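You operate a simulated robot arm through the tools that you are given. There is no shell and no other tool.

The job below is to be done with a simulated robot arm. You get a single attempt, and the scene is never put back.

TASK
Turn the current down to 2, switch the control cabinet off, set polarity to minus and switch on again.

It is judged by the outcome, as a careful person would: the job done as asked, and still so three seconds after it is handed in. It fails if anything else is knocked over, pushed out of place, dropped, spilled or broken.

THE ROBOT
A 6-joint arm with a two-finger parallel gripper, fixed in place. Base frame: the origin is at the foot of the arm, x ahead of it, y to its left, z up. Units: m, degrees, N and s.
With the tool pointing down near the work surface it reaches from about 0.28 to 0.64 m from the base axis. Its first joint turns from -115.0 to 115.0 degrees. Payload 3.43 kg.
The TCP is the grasp point between the finger pads, 0.034 m short of the fingertips. In the tool frame z runs along the fingers and y along their closing line. The gripper opens to 0.128 m. The fingers are 0.024 m wide and 0.012 m thick; the gripper's body (0.048 by 0.13 m) begins 0.096 m behind the TCP.
Orientation is that of the tool frame in the base frame, as a unit quaternion [w, x, y, z]. With the fingers straight down and closing along the base's y, the tool's x points along the base's -x, its y along +y and its z along -z.

THE INTERFACE
- The arm moves only by the tool move_arm. Its argument "steps" is a list of rows, each an object (a shift or turn left out is 0, a gripper value left out holds the last) with "jaw": the gripper command, from -1 (shut) to 1 (fully open), values between in proportion; "travel": the shift along the tool's x, y, z in units of 30 mm (1.0 is 30 mm), a list of three; "angular": the turn, a rotation vector about the tool's x, y, z in units of 4 degrees (1.0 is 4 degrees), a list of three. In form: [{"jaw": jaw, "travel": [dx, dy, dz], "angular": [ax, ay, az]}, ...]. A call has 1 to 20 rows; each row shifts and turns the commanded pose from where the row before left it, along the tool's axes as they then stand. A call with a number of a shift or a turn outside -1 to 1 is refused whole. Rows are played at 5 a second. More than 0.05 m and 8.6 degrees between two rows, or a gripper value outside its range, and nothing of the call is played. Where a pose cannot be reached the arm comes as near as it can. A force on the tool above 40 N (or 10 N above the force at the start of the call, whichever is more), or a blocked arm, ends the call early, and 0.2 s more pass. The fingers move at their own pace (about 0.153 m/s each) and stop on an object; they squeeze with about 24 N. The grip force told is the motor's: it shows also when the fingers shut on nothing. Time passes only in rows, and 0.2 s behind the last, so rows that do not move let the fingers close. The reply holds the time, the measured pose of the TCP, the force on the tool along the base axes, the opening and the grip force, in the units named above and with some noise, with the torque about the TCP (base axes, N m) and any sound that the robot's microphone picked up.
- Cameras (640 x 400 px; columns grow to the right, rows downward): "scene" is fixed at [0.3989, -0.5018, 1.7937]; the picture's right is [0.99, 0.15, 0.00], its down [0.14, -0.95, -0.27] and it looks along [-0.04, 0.26, -0.96] (base axes); focal length 315 px, centre (320, 200). "wrist" rides on the gripper at [0.076, -0.011, -0.16] in the tool frame; the picture's right is [0.15, 0.99, 0.00], its down [-0.88, 0.13, -0.46] and it looks along [-0.45, 0.07, 0.89] (tool axes); focal length 234 px, centre (320, 200). There is no depth. A picture from a camera that has moved, and an enlarged one, comes with that camera's place and axes in the base frame and with its lens.
- grab_frame(camera): a new picture of that camera. The clock stands still meanwhile.
- move_column(by): slides the trunk up (or, below 0, down) by that many m; the arm rides with it, the base frame stays. It gives what a move gives, with no picture.
- zoom(camera, box): a new picture of the part [left, top, right, bottom] of that camera's present view, enlarged. The clock stands still meanwhile.
- sign_off(): hands the job in; it is judged then, once.

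Nothing tells you positions but the pictures and the camera data. Unless the task says otherwise, let go and move clear before handing in.

The tools are called as name(argument=value, ...) on one line, values as JSON. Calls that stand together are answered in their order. move_arm: Moves the arm, as the interface text tells. Its arguments: {"type":"object","properties":{"steps":{"type":"array"}},"required":["steps"]} The other tools are called the same way: move_column (by) slides the trunk up or down; grab_frame (camera) takes a picture; zoom (camera, box) takes an enlarged picture of a part of a camera's view; sign_off () hands the job in.

At the start:

```text
time_s: 0.0
tcp_pos: [0.1819, -0.3281, 1.3776]
ee_rot: [0.001, 0.0, 1.0, 0.0]
ft_force: [0.6, 0.4, -0.1]
wrist_torque: [0.02, -0.02, -0.01]
grip_width: 0.1283
grip_force: 0.2
trunk travel left (down, up): [-0.925, 0.065]
```

scene: 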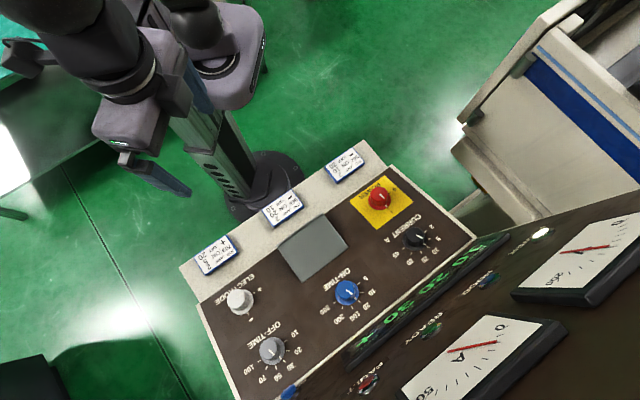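
wrist: 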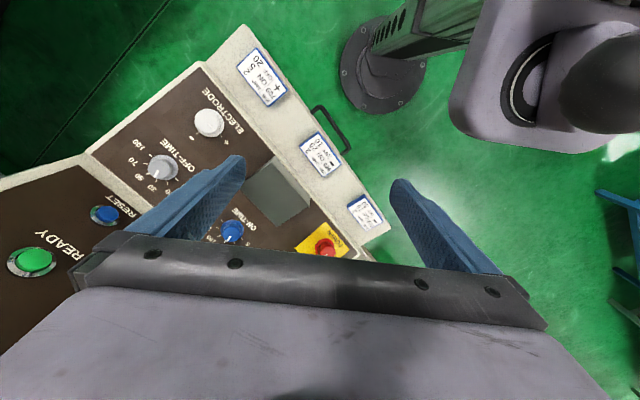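

I see a control cabinet with a sloped panel carrying several knobs (electrode, off-time, on-time, current) and a red main switch on a yellow plate. I'll look closer at the pictures before moving.

zoom(camera="scene", box=[340, 150, 480, 280])

zoom(camera="scene", box=[180, 250, 320, 390])

zoom(camera="scene", box=[180, 130, 480, 400])

zoom(camera="scene", box=[340, 220, 560, 400])

zoom(camera="wrist", box=[80, 20, 400, 260])

```text
3.08 times, centred on (410, 215) of scene
camera zoom: at [0.3989, -0.5018, 1.7937], right [0.99, 0.15, 0.0], down [0.14, -0.95, -0.27], along [-0.04, 0.26, -0.96], focal length 969 px, centre (43, 154)
```

zoom: 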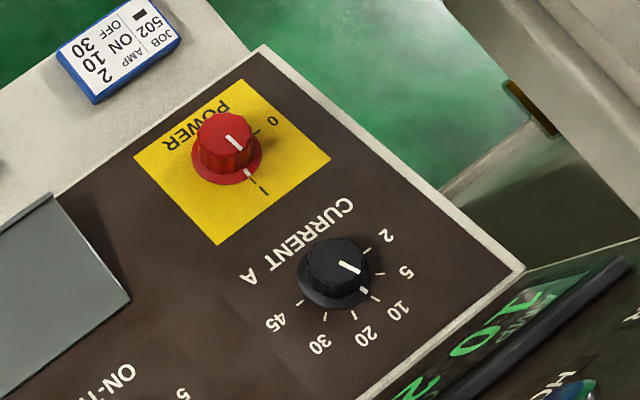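

```text
2.86 times, centred on (250, 320) of scene
camera zoom: at [0.3989, -0.5018, 1.7937], right [0.99, 0.15, 0.0], down [0.14, -0.95, -0.27], along [-0.04, 0.26, -0.96], focal length 900 px, centre (520, -143)
```

zoom: 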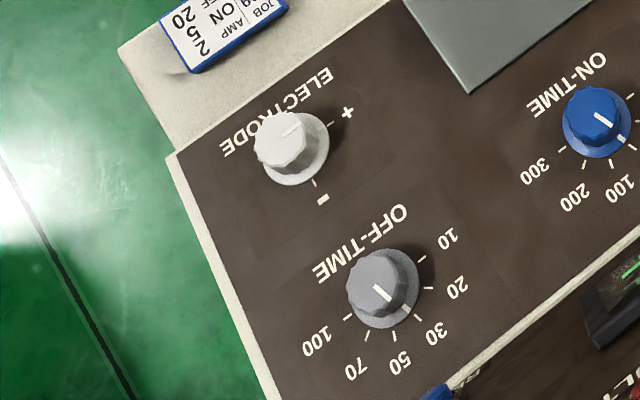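

```text
1.48 times, centred on (330, 265) of scene
camera zoom: at [0.3989, -0.5018, 1.7937], right [0.99, 0.15, 0.0], down [0.14, -0.95, -0.27], along [-0.04, 0.26, -0.96], focal length 467 px, centre (305, 104)
```

zoom: 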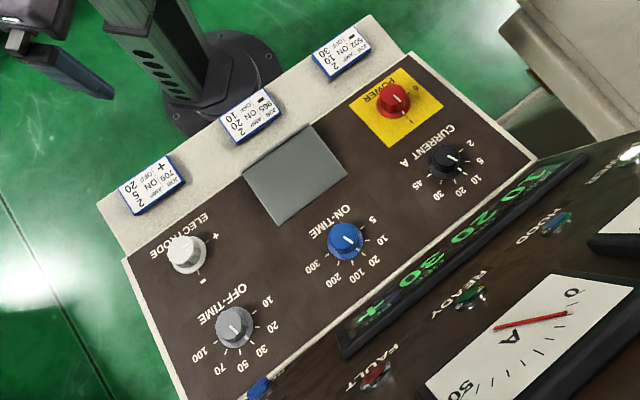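

```text
2.22 times, centred on (450, 310) of scene
camera zoom: at [0.3989, -0.5018, 1.7937], right [0.99, 0.15, 0.0], down [0.14, -0.95, -0.27], along [-0.04, 0.26, -0.96], focal length 700 px, centre (31, -44)
```

zoom: 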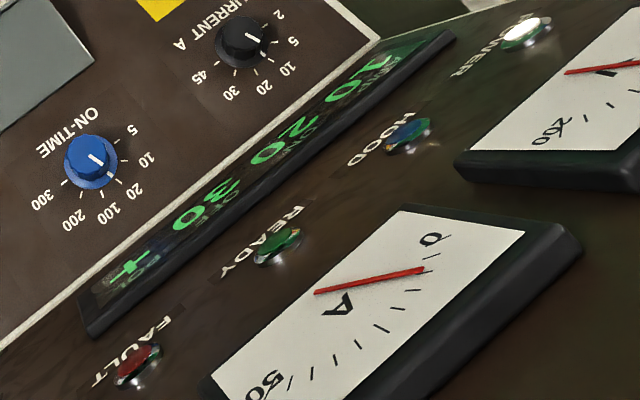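

```text
1.67 times, centred on (240, 140) of wrist
camera zoom: at [0.1063, -0.3397, 1.5371], right [-0.15, 0.99, 0.0], down [0.88, 0.13, 0.46], along [0.45, 0.07, -0.89], focal length 390 px, centre (453, 300)
```

zoom: 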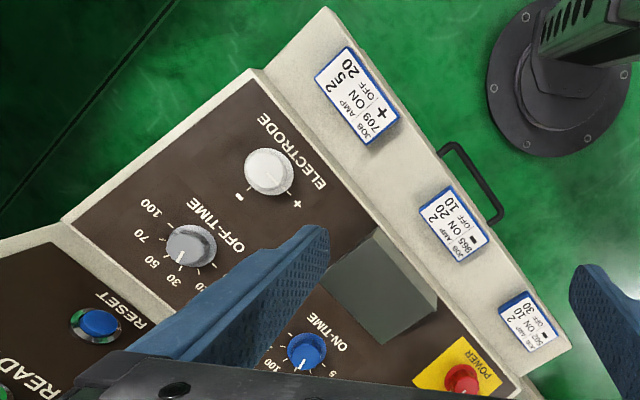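

The panel slopes up away from the robot, roughly 45° in yaw and 20–25° in tilt, with power at about (0.51, -0.27), current at about (0.60, -0.36) and electrode at about (0.24, -0.54), near z = 1.05. First I turn the tool in place, well above everything, so it faces the panel squarely and the wrist camera can survey it.

move_arm(steps=[{"angular": [0, 0, 1]}, {"angular": [0, 0, 1]}, {"angular": [0, 0, 1]}, {"angular": [0, 0, 1]}, {"angular": [0, 0, 1]}, {"angular": [0, 0, 1]}, {"angular": [0, 0, 1]}, {"angular": [0, 0, 1]}, {"angular": [0, 0, 1]}, {"angular": [0, 0, 1]}, {"angular": [0, 0, 1]}, {"angular": [0, 0, 0.25]}, {"angular": [0, -1, 0]}, {"angular": [0, -1, 0]}, {"angular": [0, -1, 0]}, {"angular": [0, -1, 0]}, {"angular": [0, -1, 0]}])

grab_frame(camera="wrist")

grab_frame(camera="scene")

```text
time_s: 3.6
tcp_pos: [0.1815, -0.3273, 1.3764]
ee_rot: [0.162, 0.377, 0.91, -0.067]
ft_force: [0.4, 0.0, -0.3]
wrist_torque: [-0.01, 0.0, 0.01]
grip_width: 0.1279
grip_force: 0.0
trunk travel left (down, up): [-0.925, 0.065]
```

```text
taken
camera wrist: at [0.0845, -0.2467, 1.5017], right [0.6, 0.8, -0.05], down [0.57, -0.38, 0.73], along [0.56, -0.47, -0.68], focal length 234 px, centre (320, 200)
```

wrist: 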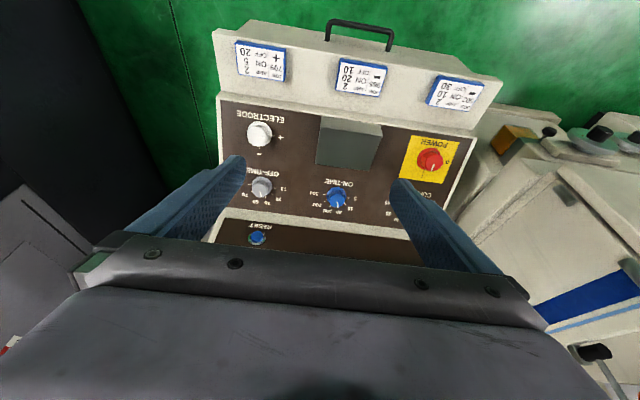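

```text
taken
```

scene: 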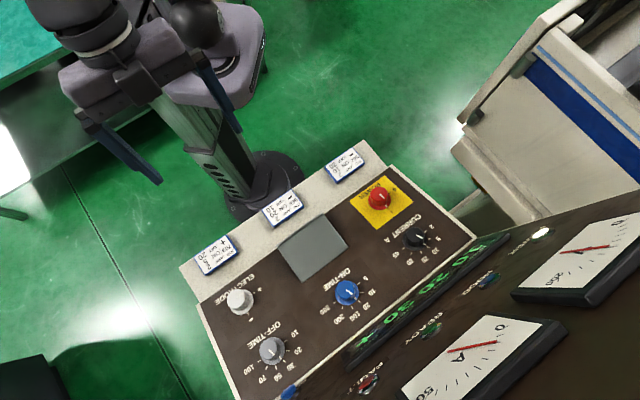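

The wrist camera now sees the whole desk panel, with the deeper instrument panel behind it. I'll zoom into both cameras to triangulate the features.

zoom(camera="wrist", box=[200, 80, 360, 180])

zoom(camera="wrist", box=[340, 100, 500, 200])

zoom(camera="wrist", box=[220, 160, 420, 285])

zoom(camera="scene", box=[340, 160, 480, 247])

zoom(camera="scene", box=[190, 260, 330, 347])

zoom(camera="scene", box=[190, 313, 330, 400])

```text
4.00 times, centred on (280, 130) of wrist
camera zoom: at [0.0845, -0.2467, 1.5017], right [0.6, 0.8, -0.05], down [0.57, -0.38, 0.73], along [0.56, -0.47, -0.68], focal length 937 px, centre (480, 480)
```

zoom: 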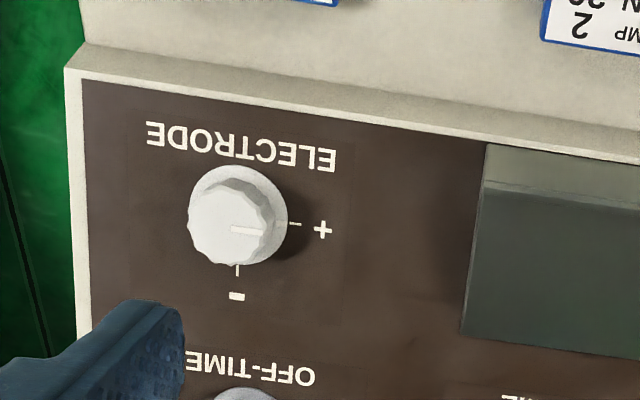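

```text
4.00 times, centred on (420, 150) of wrist
camera zoom: at [0.0845, -0.2467, 1.5017], right [0.6, 0.8, -0.05], down [0.57, -0.38, 0.73], along [0.56, -0.47, -0.68], focal length 937 px, centre (-80, 400)
```

zoom: 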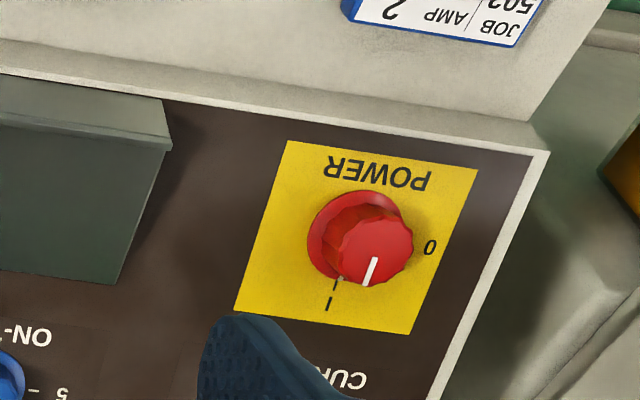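

```text
3.20 times, centred on (320, 222) of wrist
camera zoom: at [0.0845, -0.2467, 1.5017], right [0.6, 0.8, -0.05], down [0.57, -0.38, 0.73], along [0.56, -0.47, -0.68], focal length 749 px, centre (320, 128)
```

zoom: 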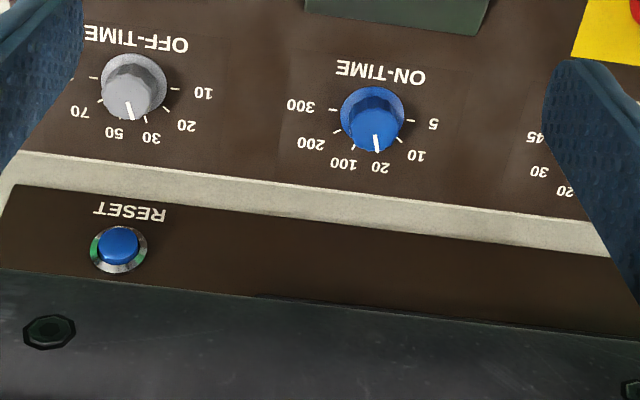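

```text
4.57 times, centred on (410, 204) of scene
camera zoom: at [0.3989, -0.5018, 1.7937], right [0.99, 0.15, 0.0], down [0.14, -0.95, -0.27], along [-0.04, 0.26, -0.96], focal length 1440 px, centre (-91, 184)
```

zoom: 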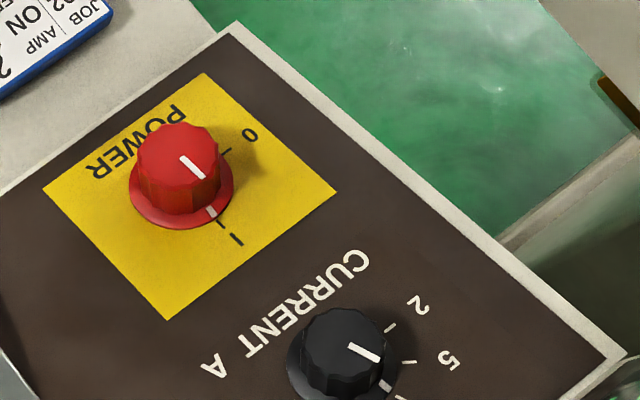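

```text
4.57 times, centred on (260, 304) of scene
camera zoom: at [0.3989, -0.5018, 1.7937], right [0.99, 0.15, 0.0], down [0.14, -0.95, -0.27], along [-0.04, 0.26, -0.96], focal length 1440 px, centre (594, -273)
```

zoom: 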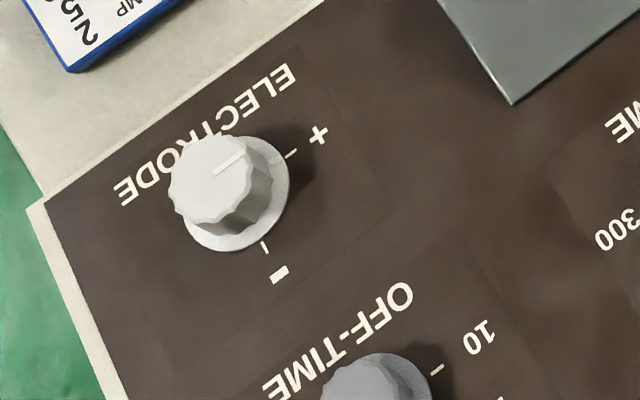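

```text
4.57 times, centred on (260, 356) of scene
camera zoom: at [0.3989, -0.5018, 1.7937], right [0.99, 0.15, 0.0], down [0.14, -0.95, -0.27], along [-0.04, 0.26, -0.96], focal length 1440 px, centre (594, -515)
```

zoom: 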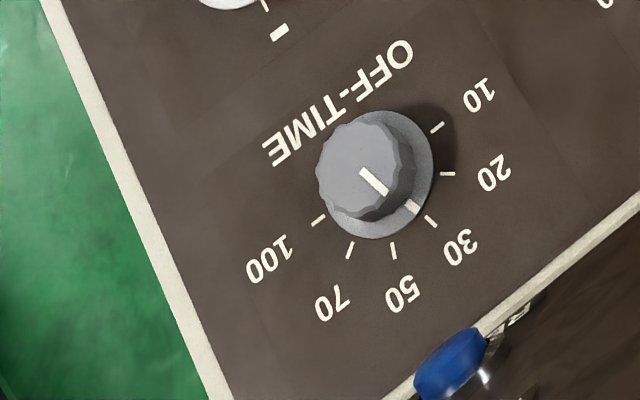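

The desk panel tilts about 22° and its lower edge runs at about 45° in the base frame. I place the Power knob at (0.520, -0.264, 1.015), Current at (0.599, -0.364, 1.066) and Electrode at (0.225, -0.562, 1.022); each stands about 35 mm high. Next I move above the Current knob for a closer look.

move_arm(steps=[{"angular": [0, -0.5, 0]}, {"travel": [-0.605, 0.898, 0.693]}, {"travel": [-0.605, 0.898, 0.693]}, {"travel": [-0.605, 0.898, 0.693]}, {"travel": [-0.605, 0.898, 0.693]}, {"travel": [-0.605, 0.898, 0.693]}, {"travel": [-0.605, 0.898, 0.693]}, {"travel": [-0.605, 0.898, 0.693]}, {"travel": [-0.605, 0.898, 0.693]}, {"travel": [-0.605, 0.898, 0.693]}, {"travel": [-0.605, 0.898, 0.693]}, {}])

grab_frame(camera="wrist")

grab_frame(camera="scene")

```text
time_s: 6.2
tcp_pos: [0.5457, -0.3102, 1.2527]
ee_rot: [0.177, 0.376, 0.907, -0.073]
ft_force: [-0.3, -0.3, 1.7]
wrist_torque: [0.01, -0.04, 0.03]
grip_width: 0.128
grip_force: 0.0
trunk travel left (down, up): [-0.925, 0.065]
```

```text
taken
camera wrist: at [0.445, -0.2269, 1.3721], right [0.6, 0.8, -0.05], down [0.55, -0.36, 0.75], along [0.58, -0.48, -0.66], focal length 234 px, centre (320, 200)
```

wrist: 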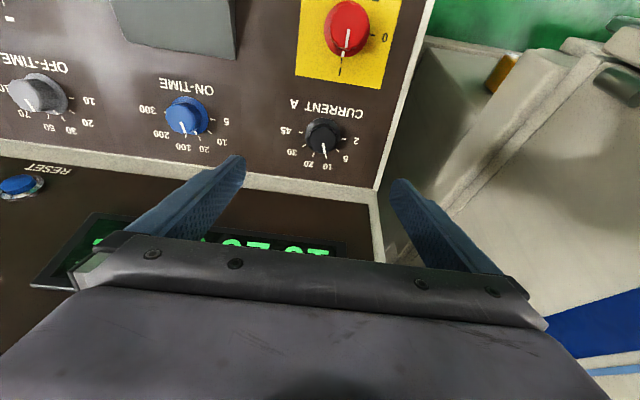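

```text
taken
```

scene: 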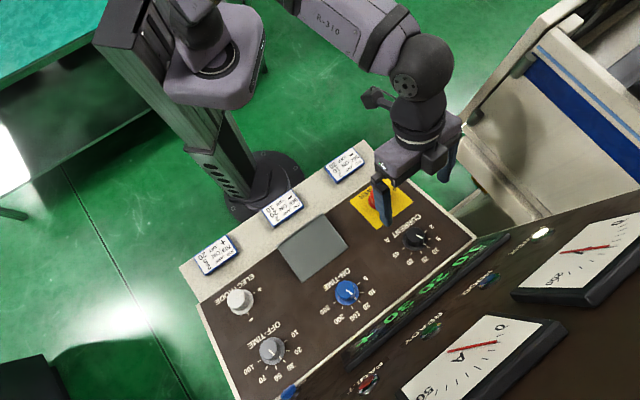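

The arm reached the point above the Current knob without trouble. I'll zoom in to check the alignment.

zoom(camera="wrist", box=[260, 80, 400, 180])

zoom(camera="wrist", box=[0, 40, 240, 180])

zoom(camera="wrist", box=[280, 0, 440, 100])

```text
4.00 times, centred on (330, 130) of wrist
camera zoom: at [0.445, -0.2269, 1.3721], right [0.6, 0.8, -0.05], down [0.55, -0.36, 0.75], along [0.58, -0.48, -0.66], focal length 937 px, centre (280, 480)
```

zoom: 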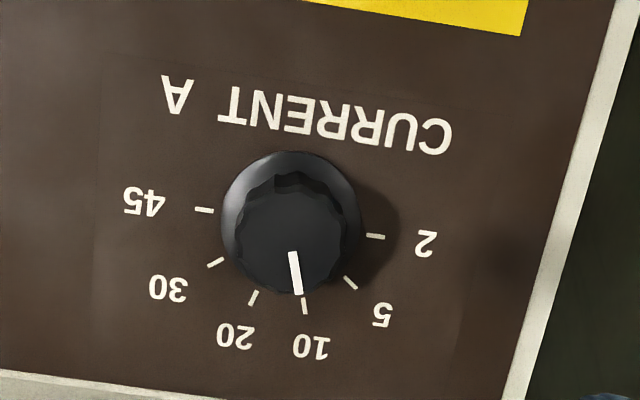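

```text
2.67 times, centred on (120, 110) of wrist
camera zoom: at [0.445, -0.2269, 1.3721], right [0.6, 0.8, -0.05], down [0.55, -0.36, 0.75], along [0.58, -0.48, -0.66], focal length 624 px, centre (853, 440)
```

zoom: 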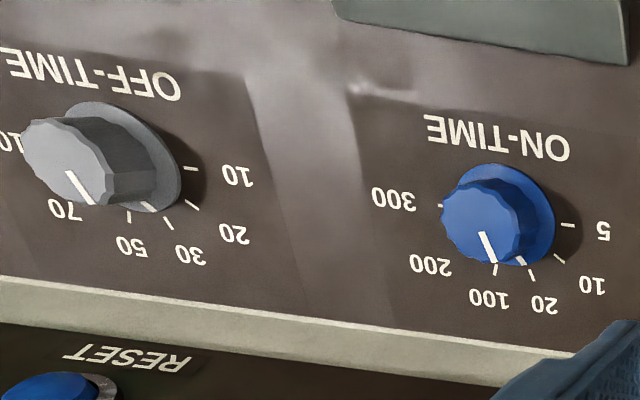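

```text
4.00 times, centred on (360, 50) of wrist
camera zoom: at [0.445, -0.2269, 1.3721], right [0.6, 0.8, -0.05], down [0.55, -0.36, 0.75], along [0.58, -0.48, -0.66], focal length 937 px, centre (160, 800)
```

zoom: 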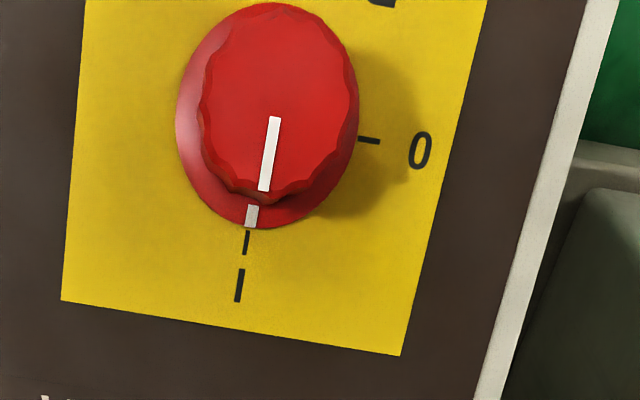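

Triangulating between the two wrist views puts the panel tilt at 20° rather than 22°, with Current at (0.604, -0.363, 1.061), Power at (0.521, -0.265, 1.014) and Electrode at (0.225, -0.562, 1.015). The current pointer is on 10, two 36° steps away from 2. I'll correct the tilt, go down to 12 cm above the knob, partly close the fingers and pre-rotate the tool by +36°.

move_arm(steps=[{"angular": [0, 0.5, 0], "jaw": 0.2}, {"travel": [-0.0675, 0.029, 0.727]}, {"travel": [-0.0675, 0.029, 0.727]}, {"travel": [-0.0675, 0.029, 0.727]}, {"travel": [-0.0675, 0.029, 0.727]}, {}])

grab_frame(camera="wrist")

zoom(camera="wrist", box=[240, 90, 400, 190])

zoom(camera="scene", box=[320, 100, 560, 300])

```text
time_s: 7.6
tcp_pos: [0.5738, -0.3345, 1.1712]
ee_rot: [0.161, 0.376, 0.91, -0.067]
ft_force: [-0.2, 0.1, 0.0]
wrist_torque: [-0.01, -0.04, 0.0]
grip_width: 0.0769
grip_force: 0.0
trunk travel left (down, up): [-0.925, 0.065]
```

```text
taken
camera wrist: at [0.4779, -0.2546, 1.2965], right [0.6, 0.8, -0.05], down [0.57, -0.38, 0.73], along [0.56, -0.47, -0.68], focal length 234 px, centre (320, 200)
```

wrist: 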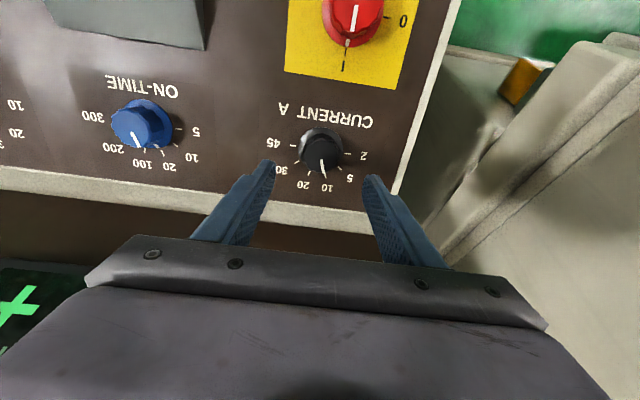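

```text
4.00 times, centred on (320, 140) of wrist
camera zoom: at [0.4779, -0.2546, 1.2965], right [0.6, 0.8, -0.05], down [0.57, -0.38, 0.73], along [0.56, -0.47, -0.68], focal length 937 px, centre (320, 440)
```

zoom: 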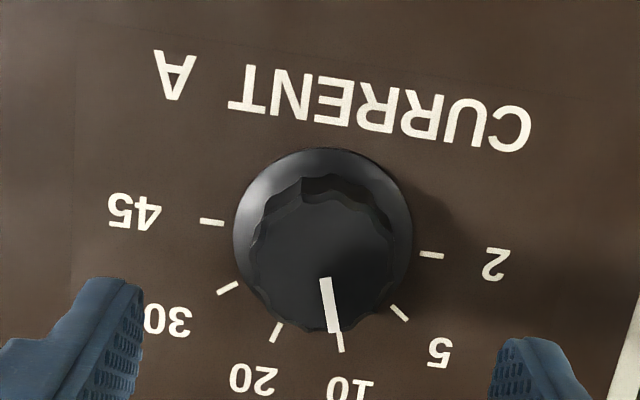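

```text
2.00 times, centred on (440, 200) of scene
camera zoom: at [0.3989, -0.5018, 1.7937], right [0.99, 0.15, 0.0], down [0.14, -0.95, -0.27], along [-0.04, 0.26, -0.96], focal length 630 px, centre (80, 200)
```

zoom: 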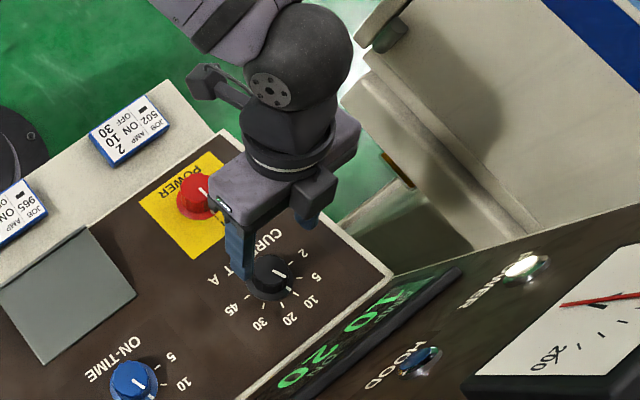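

The tool axis is within 2 mm of the Current knob's axis. I'll fix that small offset, pre-rotate +36° and come down until the fingertips sit just above the knob, then check again.

move_arm(steps=[{"travel": [0.05, 0.03, 0.2]}, {"angular": [0, 0, 1], "travel": [0, 0, 0.1]}, {"angular": [0, 0, 1], "travel": [0, 0, 0.1]}, {"angular": [0, 0, 1], "travel": [0, 0, 0.1]}, {"angular": [0, 0, 1], "travel": [0, 0, 0.1]}, {"angular": [0, 0, 1], "travel": [0, 0, 0.1]}, {"angular": [0, 0, 1], "travel": [0, 0, 0.1]}, {"angular": [0, 0, 1], "travel": [0, 0, 0.1]}, {"angular": [0, 0, 1], "travel": [0, 0, 0.1]}, {"angular": [0, 0, 1], "travel": [0, 0, 0.1]}, {}])

grab_frame(camera="wrist")

zoom(camera="wrist", box=[240, 110, 400, 210])

zoom(camera="scene", box=[340, 150, 500, 270])

```text
time_s: 10.0
tcp_pos: [0.5829, -0.3417, 1.1411]
ee_rot: [0.174, 0.64, 0.748, -0.014]
ft_force: [1.2, -0.6, -0.1]
wrist_torque: [-0.03, -0.02, 0.0]
grip_width: 0.0767
grip_force: 0.0
trunk travel left (down, up): [-0.925, 0.065]
```

```text
taken
camera wrist: at [0.5237, -0.2333, 1.2684], right [0.93, 0.32, 0.16], down [0.12, -0.71, 0.7], along [0.33, -0.63, -0.7], focal length 234 px, centre (320, 200)
```

wrist: 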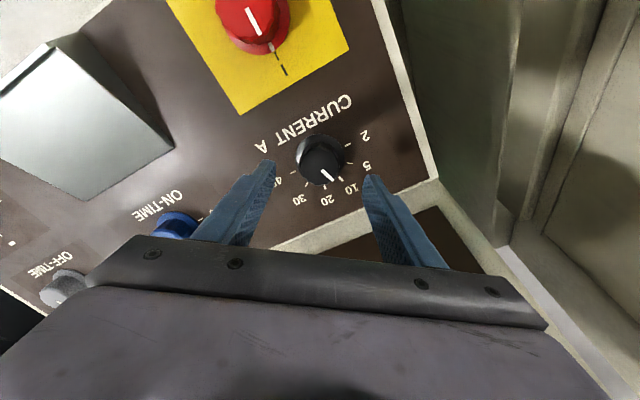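

```text
4.00 times, centred on (320, 160) of wrist
camera zoom: at [0.5237, -0.2333, 1.2684], right [0.93, 0.32, 0.16], down [0.12, -0.71, 0.7], along [0.33, -0.63, -0.7], focal length 937 px, centre (320, 360)
```

zoom: 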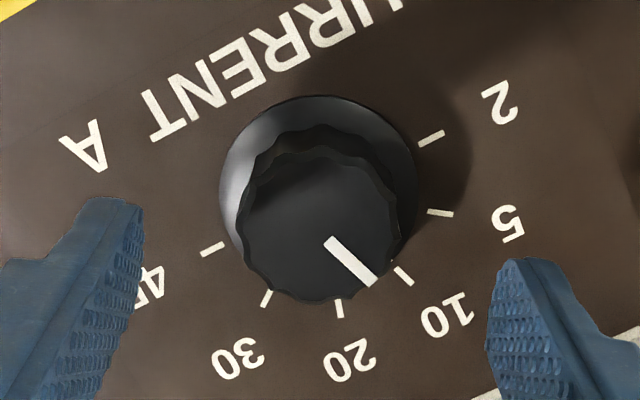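

```text
3.33 times, centred on (420, 210) of scene
camera zoom: at [0.3989, -0.5018, 1.7937], right [0.99, 0.15, 0.0], down [0.14, -0.95, -0.27], along [-0.04, 0.26, -0.96], focal length 1050 px, centre (-13, 167)
```

zoom: 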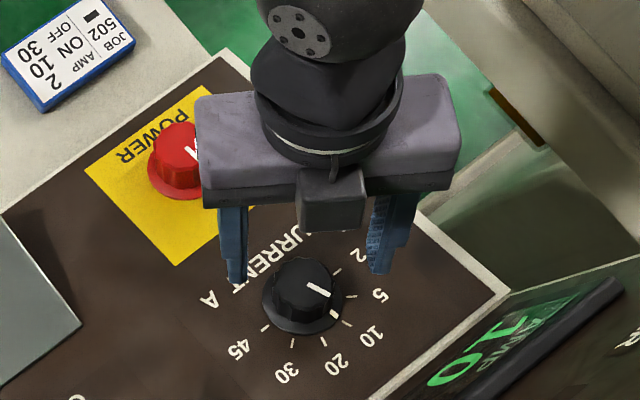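

The axis is aligned within about 1 mm, the knob's cap is about 40 mm across and its top stands about 25–27 mm above the panel. I'll descend so the fingertips stop about 10 mm above the panel, then check before closing.

move_arm(steps=[{"travel": [0, 0, 0.35]}, {"travel": [0, 0, 0.35]}, {"travel": [0, 0, 0.35]}, {"travel": [0, 0, 0.33]}, {}])

grab_frame(camera="wrist")

zoom(camera="wrist", box=[240, 130, 400, 230])

zoom(camera="scene", box=[360, 170, 480, 260])

```text
time_s: 11.2
tcp_pos: [0.5914, -0.3519, 1.1022]
ee_rot: [0.173, 0.64, 0.749, -0.014]
ft_force: [0.3, 0.1, 0.1]
wrist_torque: [0.02, 0.01, 0.0]
grip_width: 0.0769
grip_force: 0.1
trunk travel left (down, up): [-0.925, 0.065]
```

```text
taken
camera wrist: at [0.5341, -0.2434, 1.23], right [0.93, 0.32, 0.16], down [0.12, -0.71, 0.7], along [0.33, -0.63, -0.7], focal length 234 px, centre (320, 200)
```

wrist: 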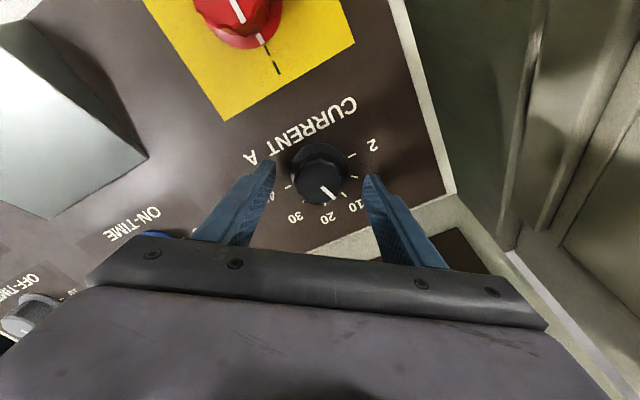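

```text
4.00 times, centred on (320, 180) of wrist
camera zoom: at [0.5341, -0.2434, 1.23], right [0.93, 0.32, 0.16], down [0.12, -0.71, 0.7], along [0.33, -0.63, -0.7], focal length 937 px, centre (320, 280)
```

zoom: 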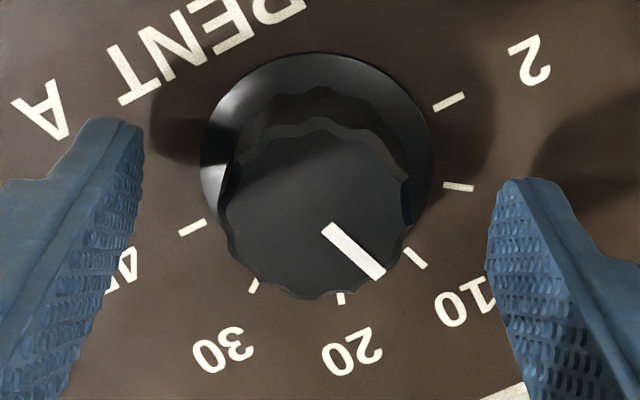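

```text
4.44 times, centred on (420, 215) of scene
camera zoom: at [0.3989, -0.5018, 1.7937], right [0.99, 0.15, 0.0], down [0.14, -0.95, -0.27], along [-0.04, 0.26, -0.96], focal length 1400 px, centre (-124, 133)
```

zoom: 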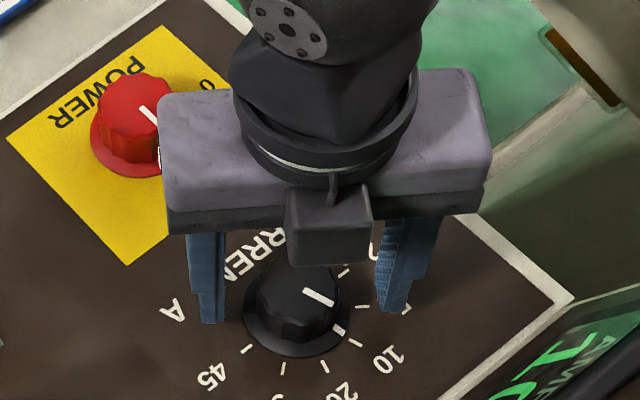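

The fingers straddle the cap cleanly with no contact. I'll go 2 mm lower and close on the knob.

move_arm(steps=[{"travel": [0, 0, 0.07]}, {"jaw": -1}, {"jaw": -1}, {"jaw": -1}])

zoom(camera="wrist", box=[240, 130, 400, 230])

```text
time_s: 12.2
tcp_pos: [0.5922, -0.3527, 1.0999]
ee_rot: [0.172, 0.639, 0.749, -0.013]
ft_force: [-2.4, -0.6, -2.0]
wrist_torque: [-0.19, -0.31, 0.04]
grip_width: 0.0394
grip_force: 44.8
trunk travel left (down, up): [-0.925, 0.065]
```

```text
4.00 times, centred on (320, 180) of wrist
camera zoom: at [0.534, -0.2442, 1.2276], right [0.93, 0.32, 0.16], down [0.12, -0.71, 0.7], along [0.33, -0.63, -0.7], focal length 937 px, centre (320, 280)
```

zoom: 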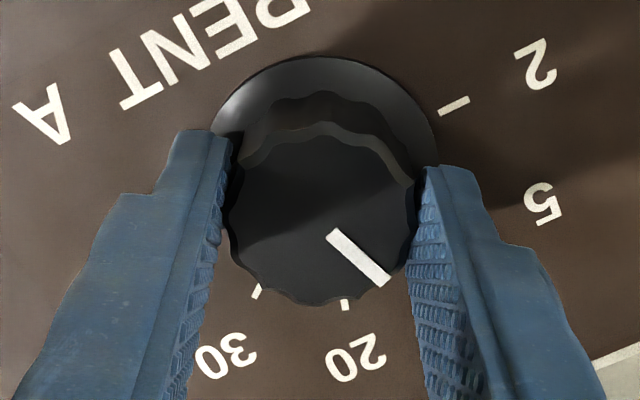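

The knob is gripped at 39 mm. I'll turn it counter-clockwise (negative about tool z) by the first 36° step and check.

move_arm(steps=[{"angular": [0, 0, -1]}, {"angular": [0, 0, -1]}, {"angular": [0, 0, -1]}, {"angular": [0, 0, -1]}, {"angular": [0, 0, -1]}, {"angular": [0, 0, -1]}, {"angular": [0, 0, -1]}, {"angular": [0, 0, -1]}, {"angular": [0, 0, -1]}])

zoom(camera="wrist", box=[240, 130, 400, 230])

zoom(camera="scene", box=[360, 170, 560, 320])

```text
time_s: 14.2
tcp_pos: [0.5918, -0.3518, 1.1004]
ee_rot: [0.161, 0.377, 0.91, -0.067]
ft_force: [-1.8, 1.6, -1.0]
wrist_torque: [-0.06, 0.49, -0.16]
grip_width: 0.0396
grip_force: 44.8
trunk travel left (down, up): [-0.925, 0.065]
```

```text
4.00 times, centred on (320, 180) of wrist
camera zoom: at [0.4959, -0.2718, 1.2249], right [0.6, 0.8, -0.05], down [0.57, -0.38, 0.73], along [0.56, -0.47, -0.68], focal length 937 px, centre (320, 280)
```

zoom: 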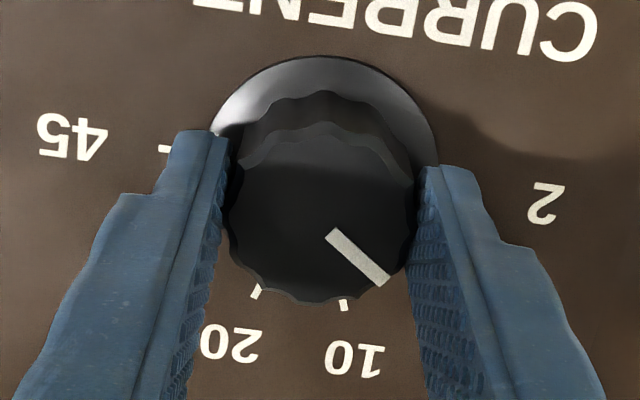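

```text
2.67 times, centred on (460, 245) of scene
camera zoom: at [0.3989, -0.5018, 1.7937], right [0.99, 0.15, 0.0], down [0.14, -0.95, -0.27], along [-0.04, 0.26, -0.96], focal length 840 px, centre (-53, 80)
```

zoom: 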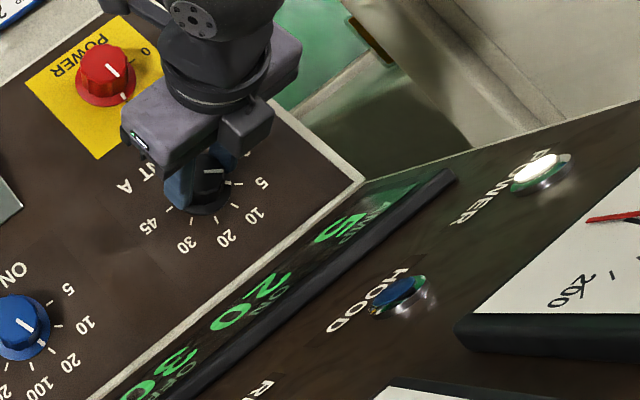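

The display now reads 5 A and the knob followed without slipping. I'll turn it another 36° to reach 2.

move_arm(steps=[{"angular": [0, 0, -1]}, {"angular": [0, 0, -1]}, {"angular": [0, 0, -1]}, {"angular": [0, 0, -1]}, {"angular": [0, 0, -1]}, {"angular": [0, 0, -1]}, {"angular": [0, 0, -1]}, {"angular": [0, 0, -1]}, {"angular": [0, 0, -1]}])

zoom(camera="wrist", box=[240, 130, 400, 230])

zoom(camera="scene", box=[360, 170, 560, 320])

```text
time_s: 16.2
tcp_pos: [0.5921, -0.3521, 1.0998]
ee_rot: [0.132, 0.077, 0.982, -0.113]
ft_force: [-3.7, 1.4, -3.8]
wrist_torque: [-0.45, -0.37, -0.03]
grip_width: 0.0393
grip_force: 44.7
trunk travel left (down, up): [-0.925, 0.065]
```

```text
4.00 times, centred on (320, 180) of wrist
camera zoom: at [0.4801, -0.3156, 1.2321], right [0.04, 0.97, -0.24], down [0.75, 0.13, 0.65], along [0.66, -0.21, -0.73], focal length 937 px, centre (320, 280)
```

zoom: 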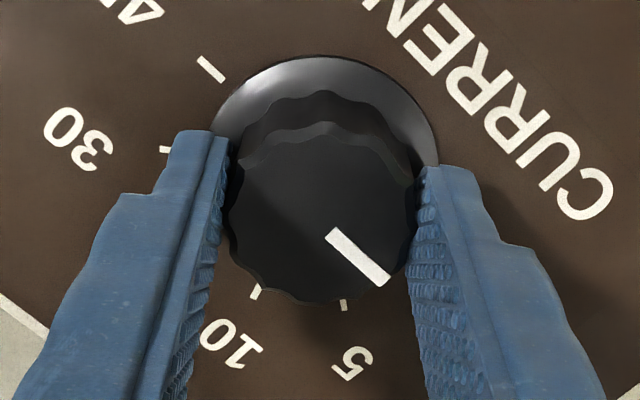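

```text
2.67 times, centred on (460, 245) of scene
camera zoom: at [0.3989, -0.5018, 1.7937], right [0.99, 0.15, 0.0], down [0.14, -0.95, -0.27], along [-0.04, 0.26, -0.96], focal length 840 px, centre (-53, 80)
```

zoom: 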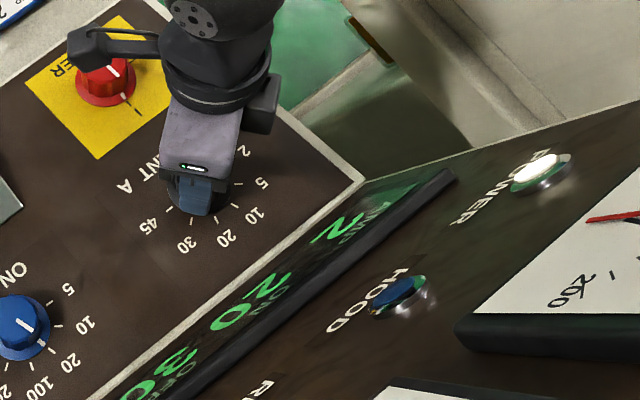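

The display reads 2 A. I'll release, back straight out and verify the pointer.

move_arm(steps=[{"jaw": 0.2}, {"jaw": 0.2}, {"travel": [0, 0, -0.5]}, {"travel": [0, 0, -1]}, {"travel": [0, 0, -1]}, {"travel": [0, 0, -1]}, {}])

grab_frame(camera="wrist")

zoom(camera="scene", box=[340, 160, 500, 280])

zoom(camera="scene", box=[340, 220, 560, 400])

```text
time_s: 17.8
tcp_pos: [0.5687, -0.3261, 1.2]
ee_rot: [0.131, 0.077, 0.982, -0.113]
ft_force: [0.6, 0.0, -0.4]
wrist_torque: [0.0, 0.0, -0.02]
grip_width: 0.0769
grip_force: 0.1
trunk travel left (down, up): [-0.925, 0.065]
```

```text
taken
camera wrist: at [0.4558, -0.2904, 1.3313], right [0.04, 0.97, -0.24], down [0.75, 0.13, 0.65], along [0.66, -0.21, -0.73], focal length 234 px, centre (320, 200)
```

wrist: 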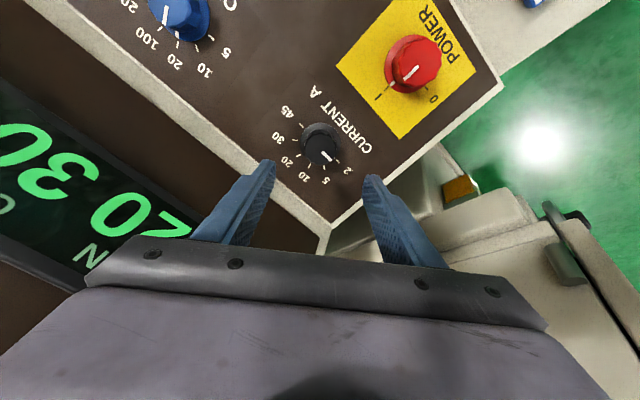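

```text
3.33 times, centred on (420, 220) of scene
camera zoom: at [0.3989, -0.5018, 1.7937], right [0.99, 0.15, 0.0], down [0.14, -0.95, -0.27], along [-0.04, 0.26, -0.96], focal length 1050 px, centre (-13, 133)
```

zoom: 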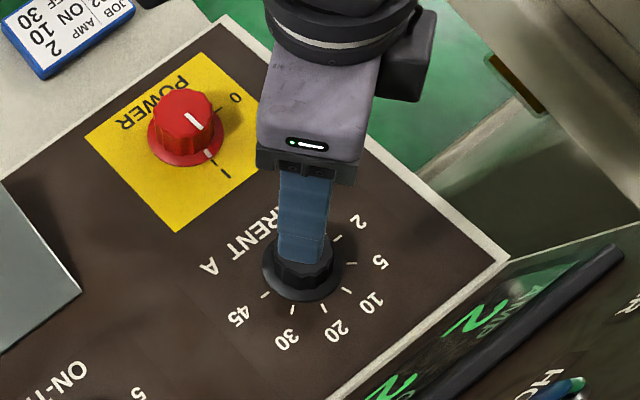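

```text
2.22 times, centred on (450, 310) of scene
camera zoom: at [0.3989, -0.5018, 1.7937], right [0.99, 0.15, 0.0], down [0.14, -0.95, -0.27], along [-0.04, 0.26, -0.96], focal length 700 px, centre (31, -44)
```

zoom: 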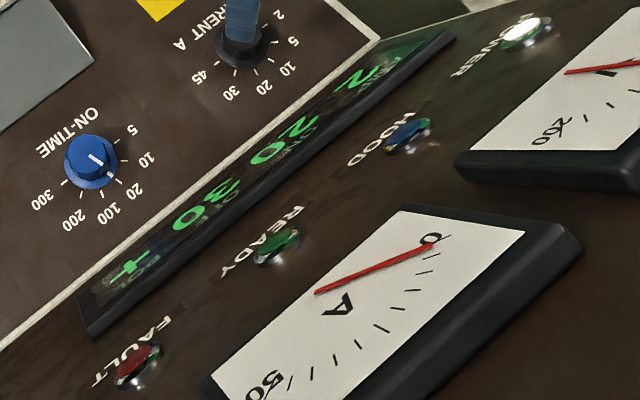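

Current is set to 2 with everything else unchanged (20, 30, +, no fault). Next I move over the red Power switch, returning the tool to its nominal yaw.

move_arm(steps=[{"angular": [0, 0, 1]}, {"angular": [0, 0, 1]}, {"angular": [0, 0, 1]}, {"angular": [0, 0, 1]}, {"angular": [0, 0, 1]}, {"angular": [0, 0, 1]}, {"angular": [0, 0, 1]}, {"angular": [0, 0, 1]}, {"angular": [0, 0, 1]}, {"travel": [0.906, 0.062, 0]}, {"travel": [0.906, 0.062, 0]}, {"travel": [0.906, 0.062, 0]}, {"travel": [0.906, 0.062, 0]}, {"travel": [0.906, 0.062, 0]}, {}])

grab_frame(camera="wrist")

zoom(camera="wrist", box=[240, 80, 400, 180])

zoom(camera="scene", box=[320, 100, 560, 300])

```text
time_s: 21.0
tcp_pos: [0.4846, -0.2306, 1.1513]
ee_rot: [0.16, 0.377, 0.91, -0.066]
ft_force: [0.8, 0.2, 0.4]
wrist_torque: [0.0, -0.02, -0.01]
grip_width: 0.0768
grip_force: 0.1
trunk travel left (down, up): [-0.925, 0.065]
```

```text
taken
camera wrist: at [0.3878, -0.1502, 1.2763], right [0.6, 0.8, -0.05], down [0.57, -0.38, 0.73], along [0.56, -0.47, -0.68], focal length 234 px, centre (320, 200)
```

wrist: 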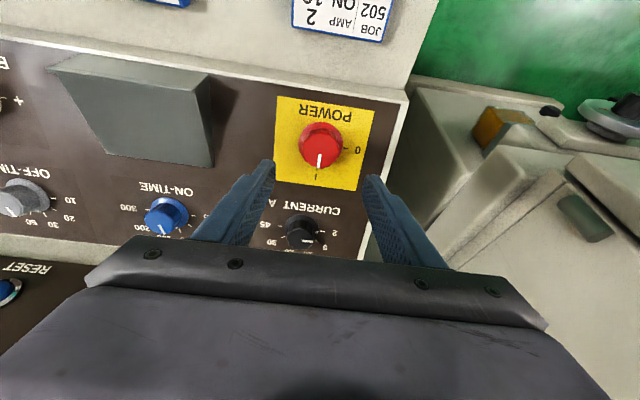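

```text
4.00 times, centred on (320, 130) of wrist
camera zoom: at [0.3878, -0.1502, 1.2763], right [0.6, 0.8, -0.05], down [0.57, -0.38, 0.73], along [0.56, -0.47, -0.68], focal length 937 px, centre (320, 480)
```

zoom: 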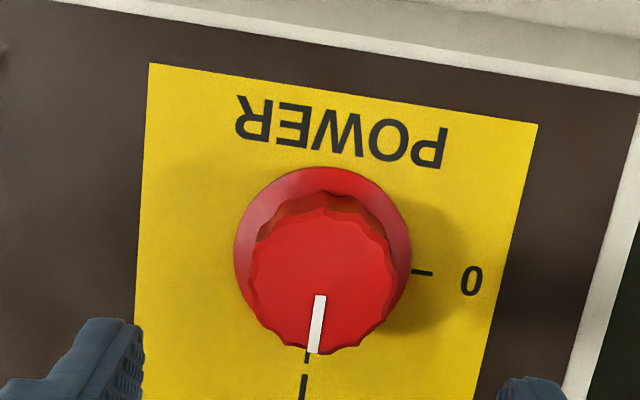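

```text
2.00 times, centred on (440, 200) of scene
camera zoom: at [0.3989, -0.5018, 1.7937], right [0.99, 0.15, 0.0], down [0.14, -0.95, -0.27], along [-0.04, 0.26, -0.96], focal length 630 px, centre (80, 200)
```

zoom: 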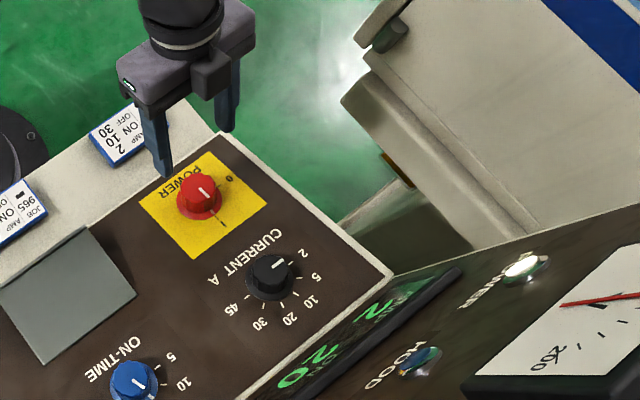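

Power's skirt is about 1.3 mm off the tool axis, which I'll correct. I'll pre-rotate +45° and descend part way, then check.

move_arm(steps=[{"travel": [0, 0.043, 0.19]}, {"angular": [0, 0, 1], "travel": [0, 0, 0.18]}, {"angular": [0, 0, 1], "travel": [0, 0, 0.18]}, {"angular": [0, 0, 1], "travel": [0, 0, 0.18]}, {"angular": [0, 0, 1], "travel": [0, 0, 0.18]}, {"angular": [0, 0, 1], "travel": [0, 0, 0.18]}, {"angular": [0, 0, 1], "travel": [0, 0, 0.18]}, {"angular": [0, 0, 1], "travel": [0, 0, 0.18]}, {"angular": [0, 0, 1], "travel": [0, 0, 0.18]}, {"angular": [0, 0, 1], "travel": [0, 0, 0.18]}, {"angular": [0, 0, 1], "travel": [0, 0, 0.18]}, {"angular": [0, 0, 1], "travel": [0, 0, 0.18]}, {"angular": [0, 0, 0.25]}, {}])

zoom(camera="wrist", box=[240, 110, 400, 210])

grab_frame(camera="wrist")

zoom(camera="scene", box=[300, 120, 460, 240])

```text
time_s: 24.0
tcp_pos: [0.5004, -0.2443, 1.0904]
ee_rot: [0.173, 0.696, 0.697, 0.0]
ft_force: [-0.1, -0.1, -0.8]
wrist_torque: [0.02, 0.02, -0.01]
grip_width: 0.0766
grip_force: 0.0
trunk travel left (down, up): [-0.925, 0.065]
```

```text
4.00 times, centred on (320, 160) of wrist
camera zoom: at [0.454, -0.133, 1.2206], right [0.96, 0.17, 0.2], down [-0.01, -0.74, 0.67], along [0.27, -0.65, -0.71], focal length 937 px, centre (320, 360)
```

zoom: 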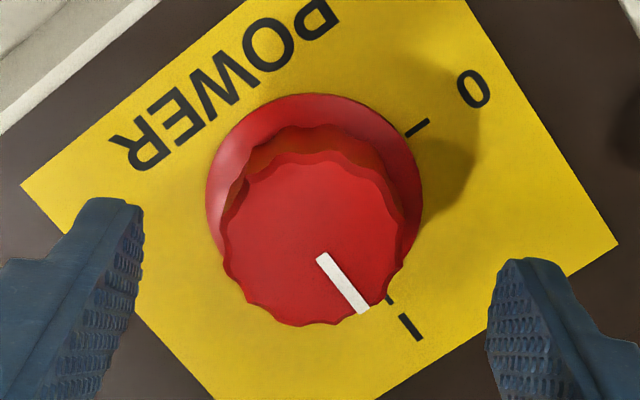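

```text
taken
camera wrist: at [0.454, -0.133, 1.2206], right [0.96, 0.17, 0.2], down [-0.01, -0.74, 0.67], along [0.27, -0.65, -0.71], focal length 234 px, centre (320, 200)
```

wrist: 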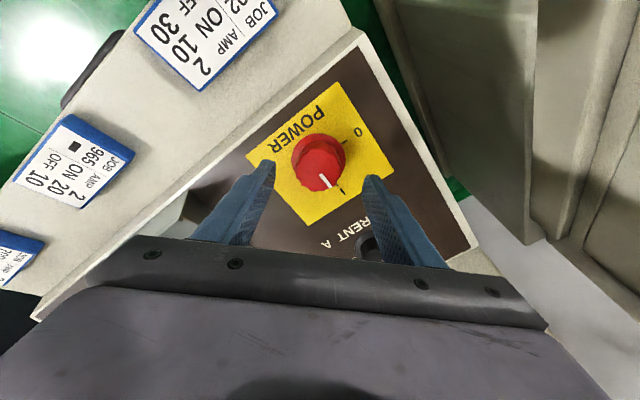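

```text
3.33 times, centred on (380, 180) of scene
camera zoom: at [0.3989, -0.5018, 1.7937], right [0.99, 0.15, 0.0], down [0.14, -0.95, -0.27], along [-0.04, 0.26, -0.96], focal length 1050 px, centre (120, 267)
```

zoom: 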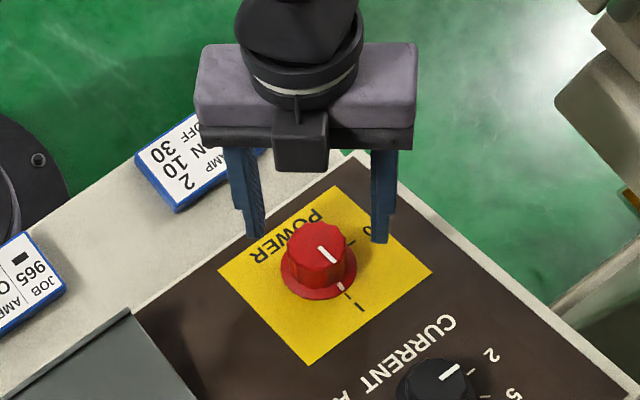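

Aligned within 1 mm. I'll descend to grip height and look once more.

move_arm(steps=[{"travel": [0, -0.03, 0.33]}, {"travel": [0, 0, 0.33]}, {"travel": [0, 0, 0.33]}, {"travel": [0, 0, 0.3]}, {}])

zoom(camera="wrist", box=[240, 130, 400, 230])

zoom(camera="scene", box=[320, 140, 440, 230])

```text
time_s: 25.2
tcp_pos: [0.509, -0.2542, 1.0538]
ee_rot: [0.175, 0.696, 0.696, 0.0]
ft_force: [-0.2, 0.5, -0.2]
wrist_torque: [0.03, 0.02, -0.03]
grip_width: 0.0769
grip_force: 0.0
trunk travel left (down, up): [-0.925, 0.065]
```

```text
4.00 times, centred on (320, 180) of wrist
camera zoom: at [0.4622, -0.1426, 1.1843], right [0.96, 0.17, 0.2], down [-0.01, -0.74, 0.67], along [0.27, -0.65, -0.71], focal length 937 px, centre (320, 280)
```

zoom: 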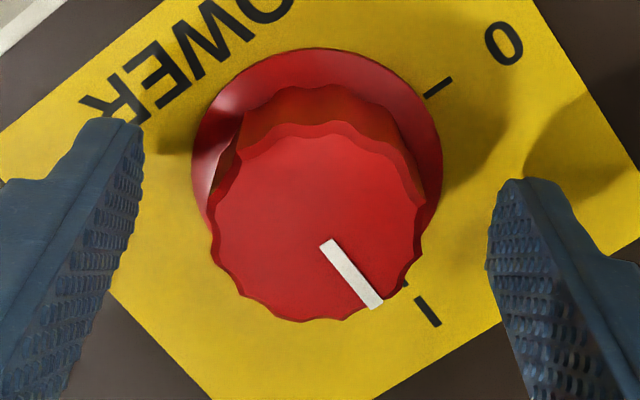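

```text
4.44 times, centred on (380, 185) of scene
camera zoom: at [0.3989, -0.5018, 1.7937], right [0.99, 0.15, 0.0], down [0.14, -0.95, -0.27], along [-0.04, 0.26, -0.96], focal length 1400 px, centre (53, 267)
```

zoom: 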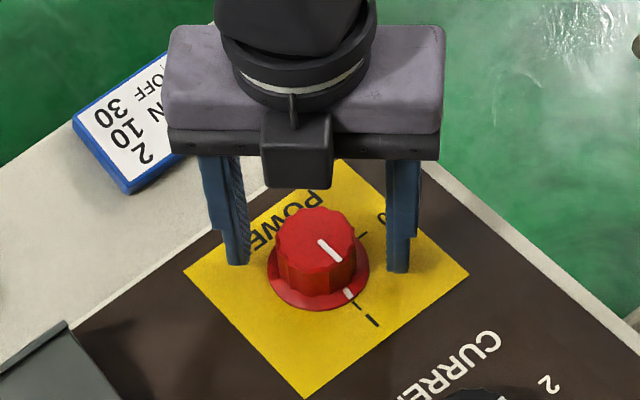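

The fingers are in place around the Power knob. I'll close and turn counter-clockwise, first half.

move_arm(steps=[{"jaw": -1}, {"jaw": -1}, {"jaw": -1}, {"angular": [0, 0, -1]}, {"angular": [0, 0, -1]}, {"angular": [0, 0, -1]}, {"angular": [0, 0, -1]}, {"angular": [0, 0, -1]}, {"angular": [0, 0, -1]}, {"angular": [0, 0, -1]}, {"angular": [0, 0, -1]}, {"angular": [0, 0, -1]}, {"angular": [0, 0, -1]}, {"angular": [0, 0, -1]}])

zoom(camera="wrist", box=[240, 130, 400, 230])

```text
time_s: 28.2
tcp_pos: [0.5092, -0.2534, 1.0539]
ee_rot: [0.161, 0.384, 0.907, -0.066]
ft_force: [-5.7, -1.4, -7.3]
wrist_torque: [-0.6, -0.2, -0.1]
grip_width: 0.0434
grip_force: 44.8
trunk travel left (down, up): [-0.925, 0.065]
```

```text
4.00 times, centred on (320, 180) of wrist
camera zoom: at [0.4127, -0.1726, 1.1792], right [0.61, 0.79, -0.04], down [0.56, -0.39, 0.73], along [0.56, -0.47, -0.68], focal length 937 px, centre (320, 280)
```

zoom: 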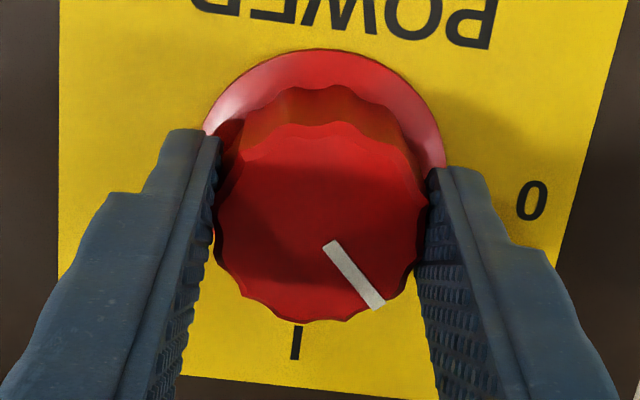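

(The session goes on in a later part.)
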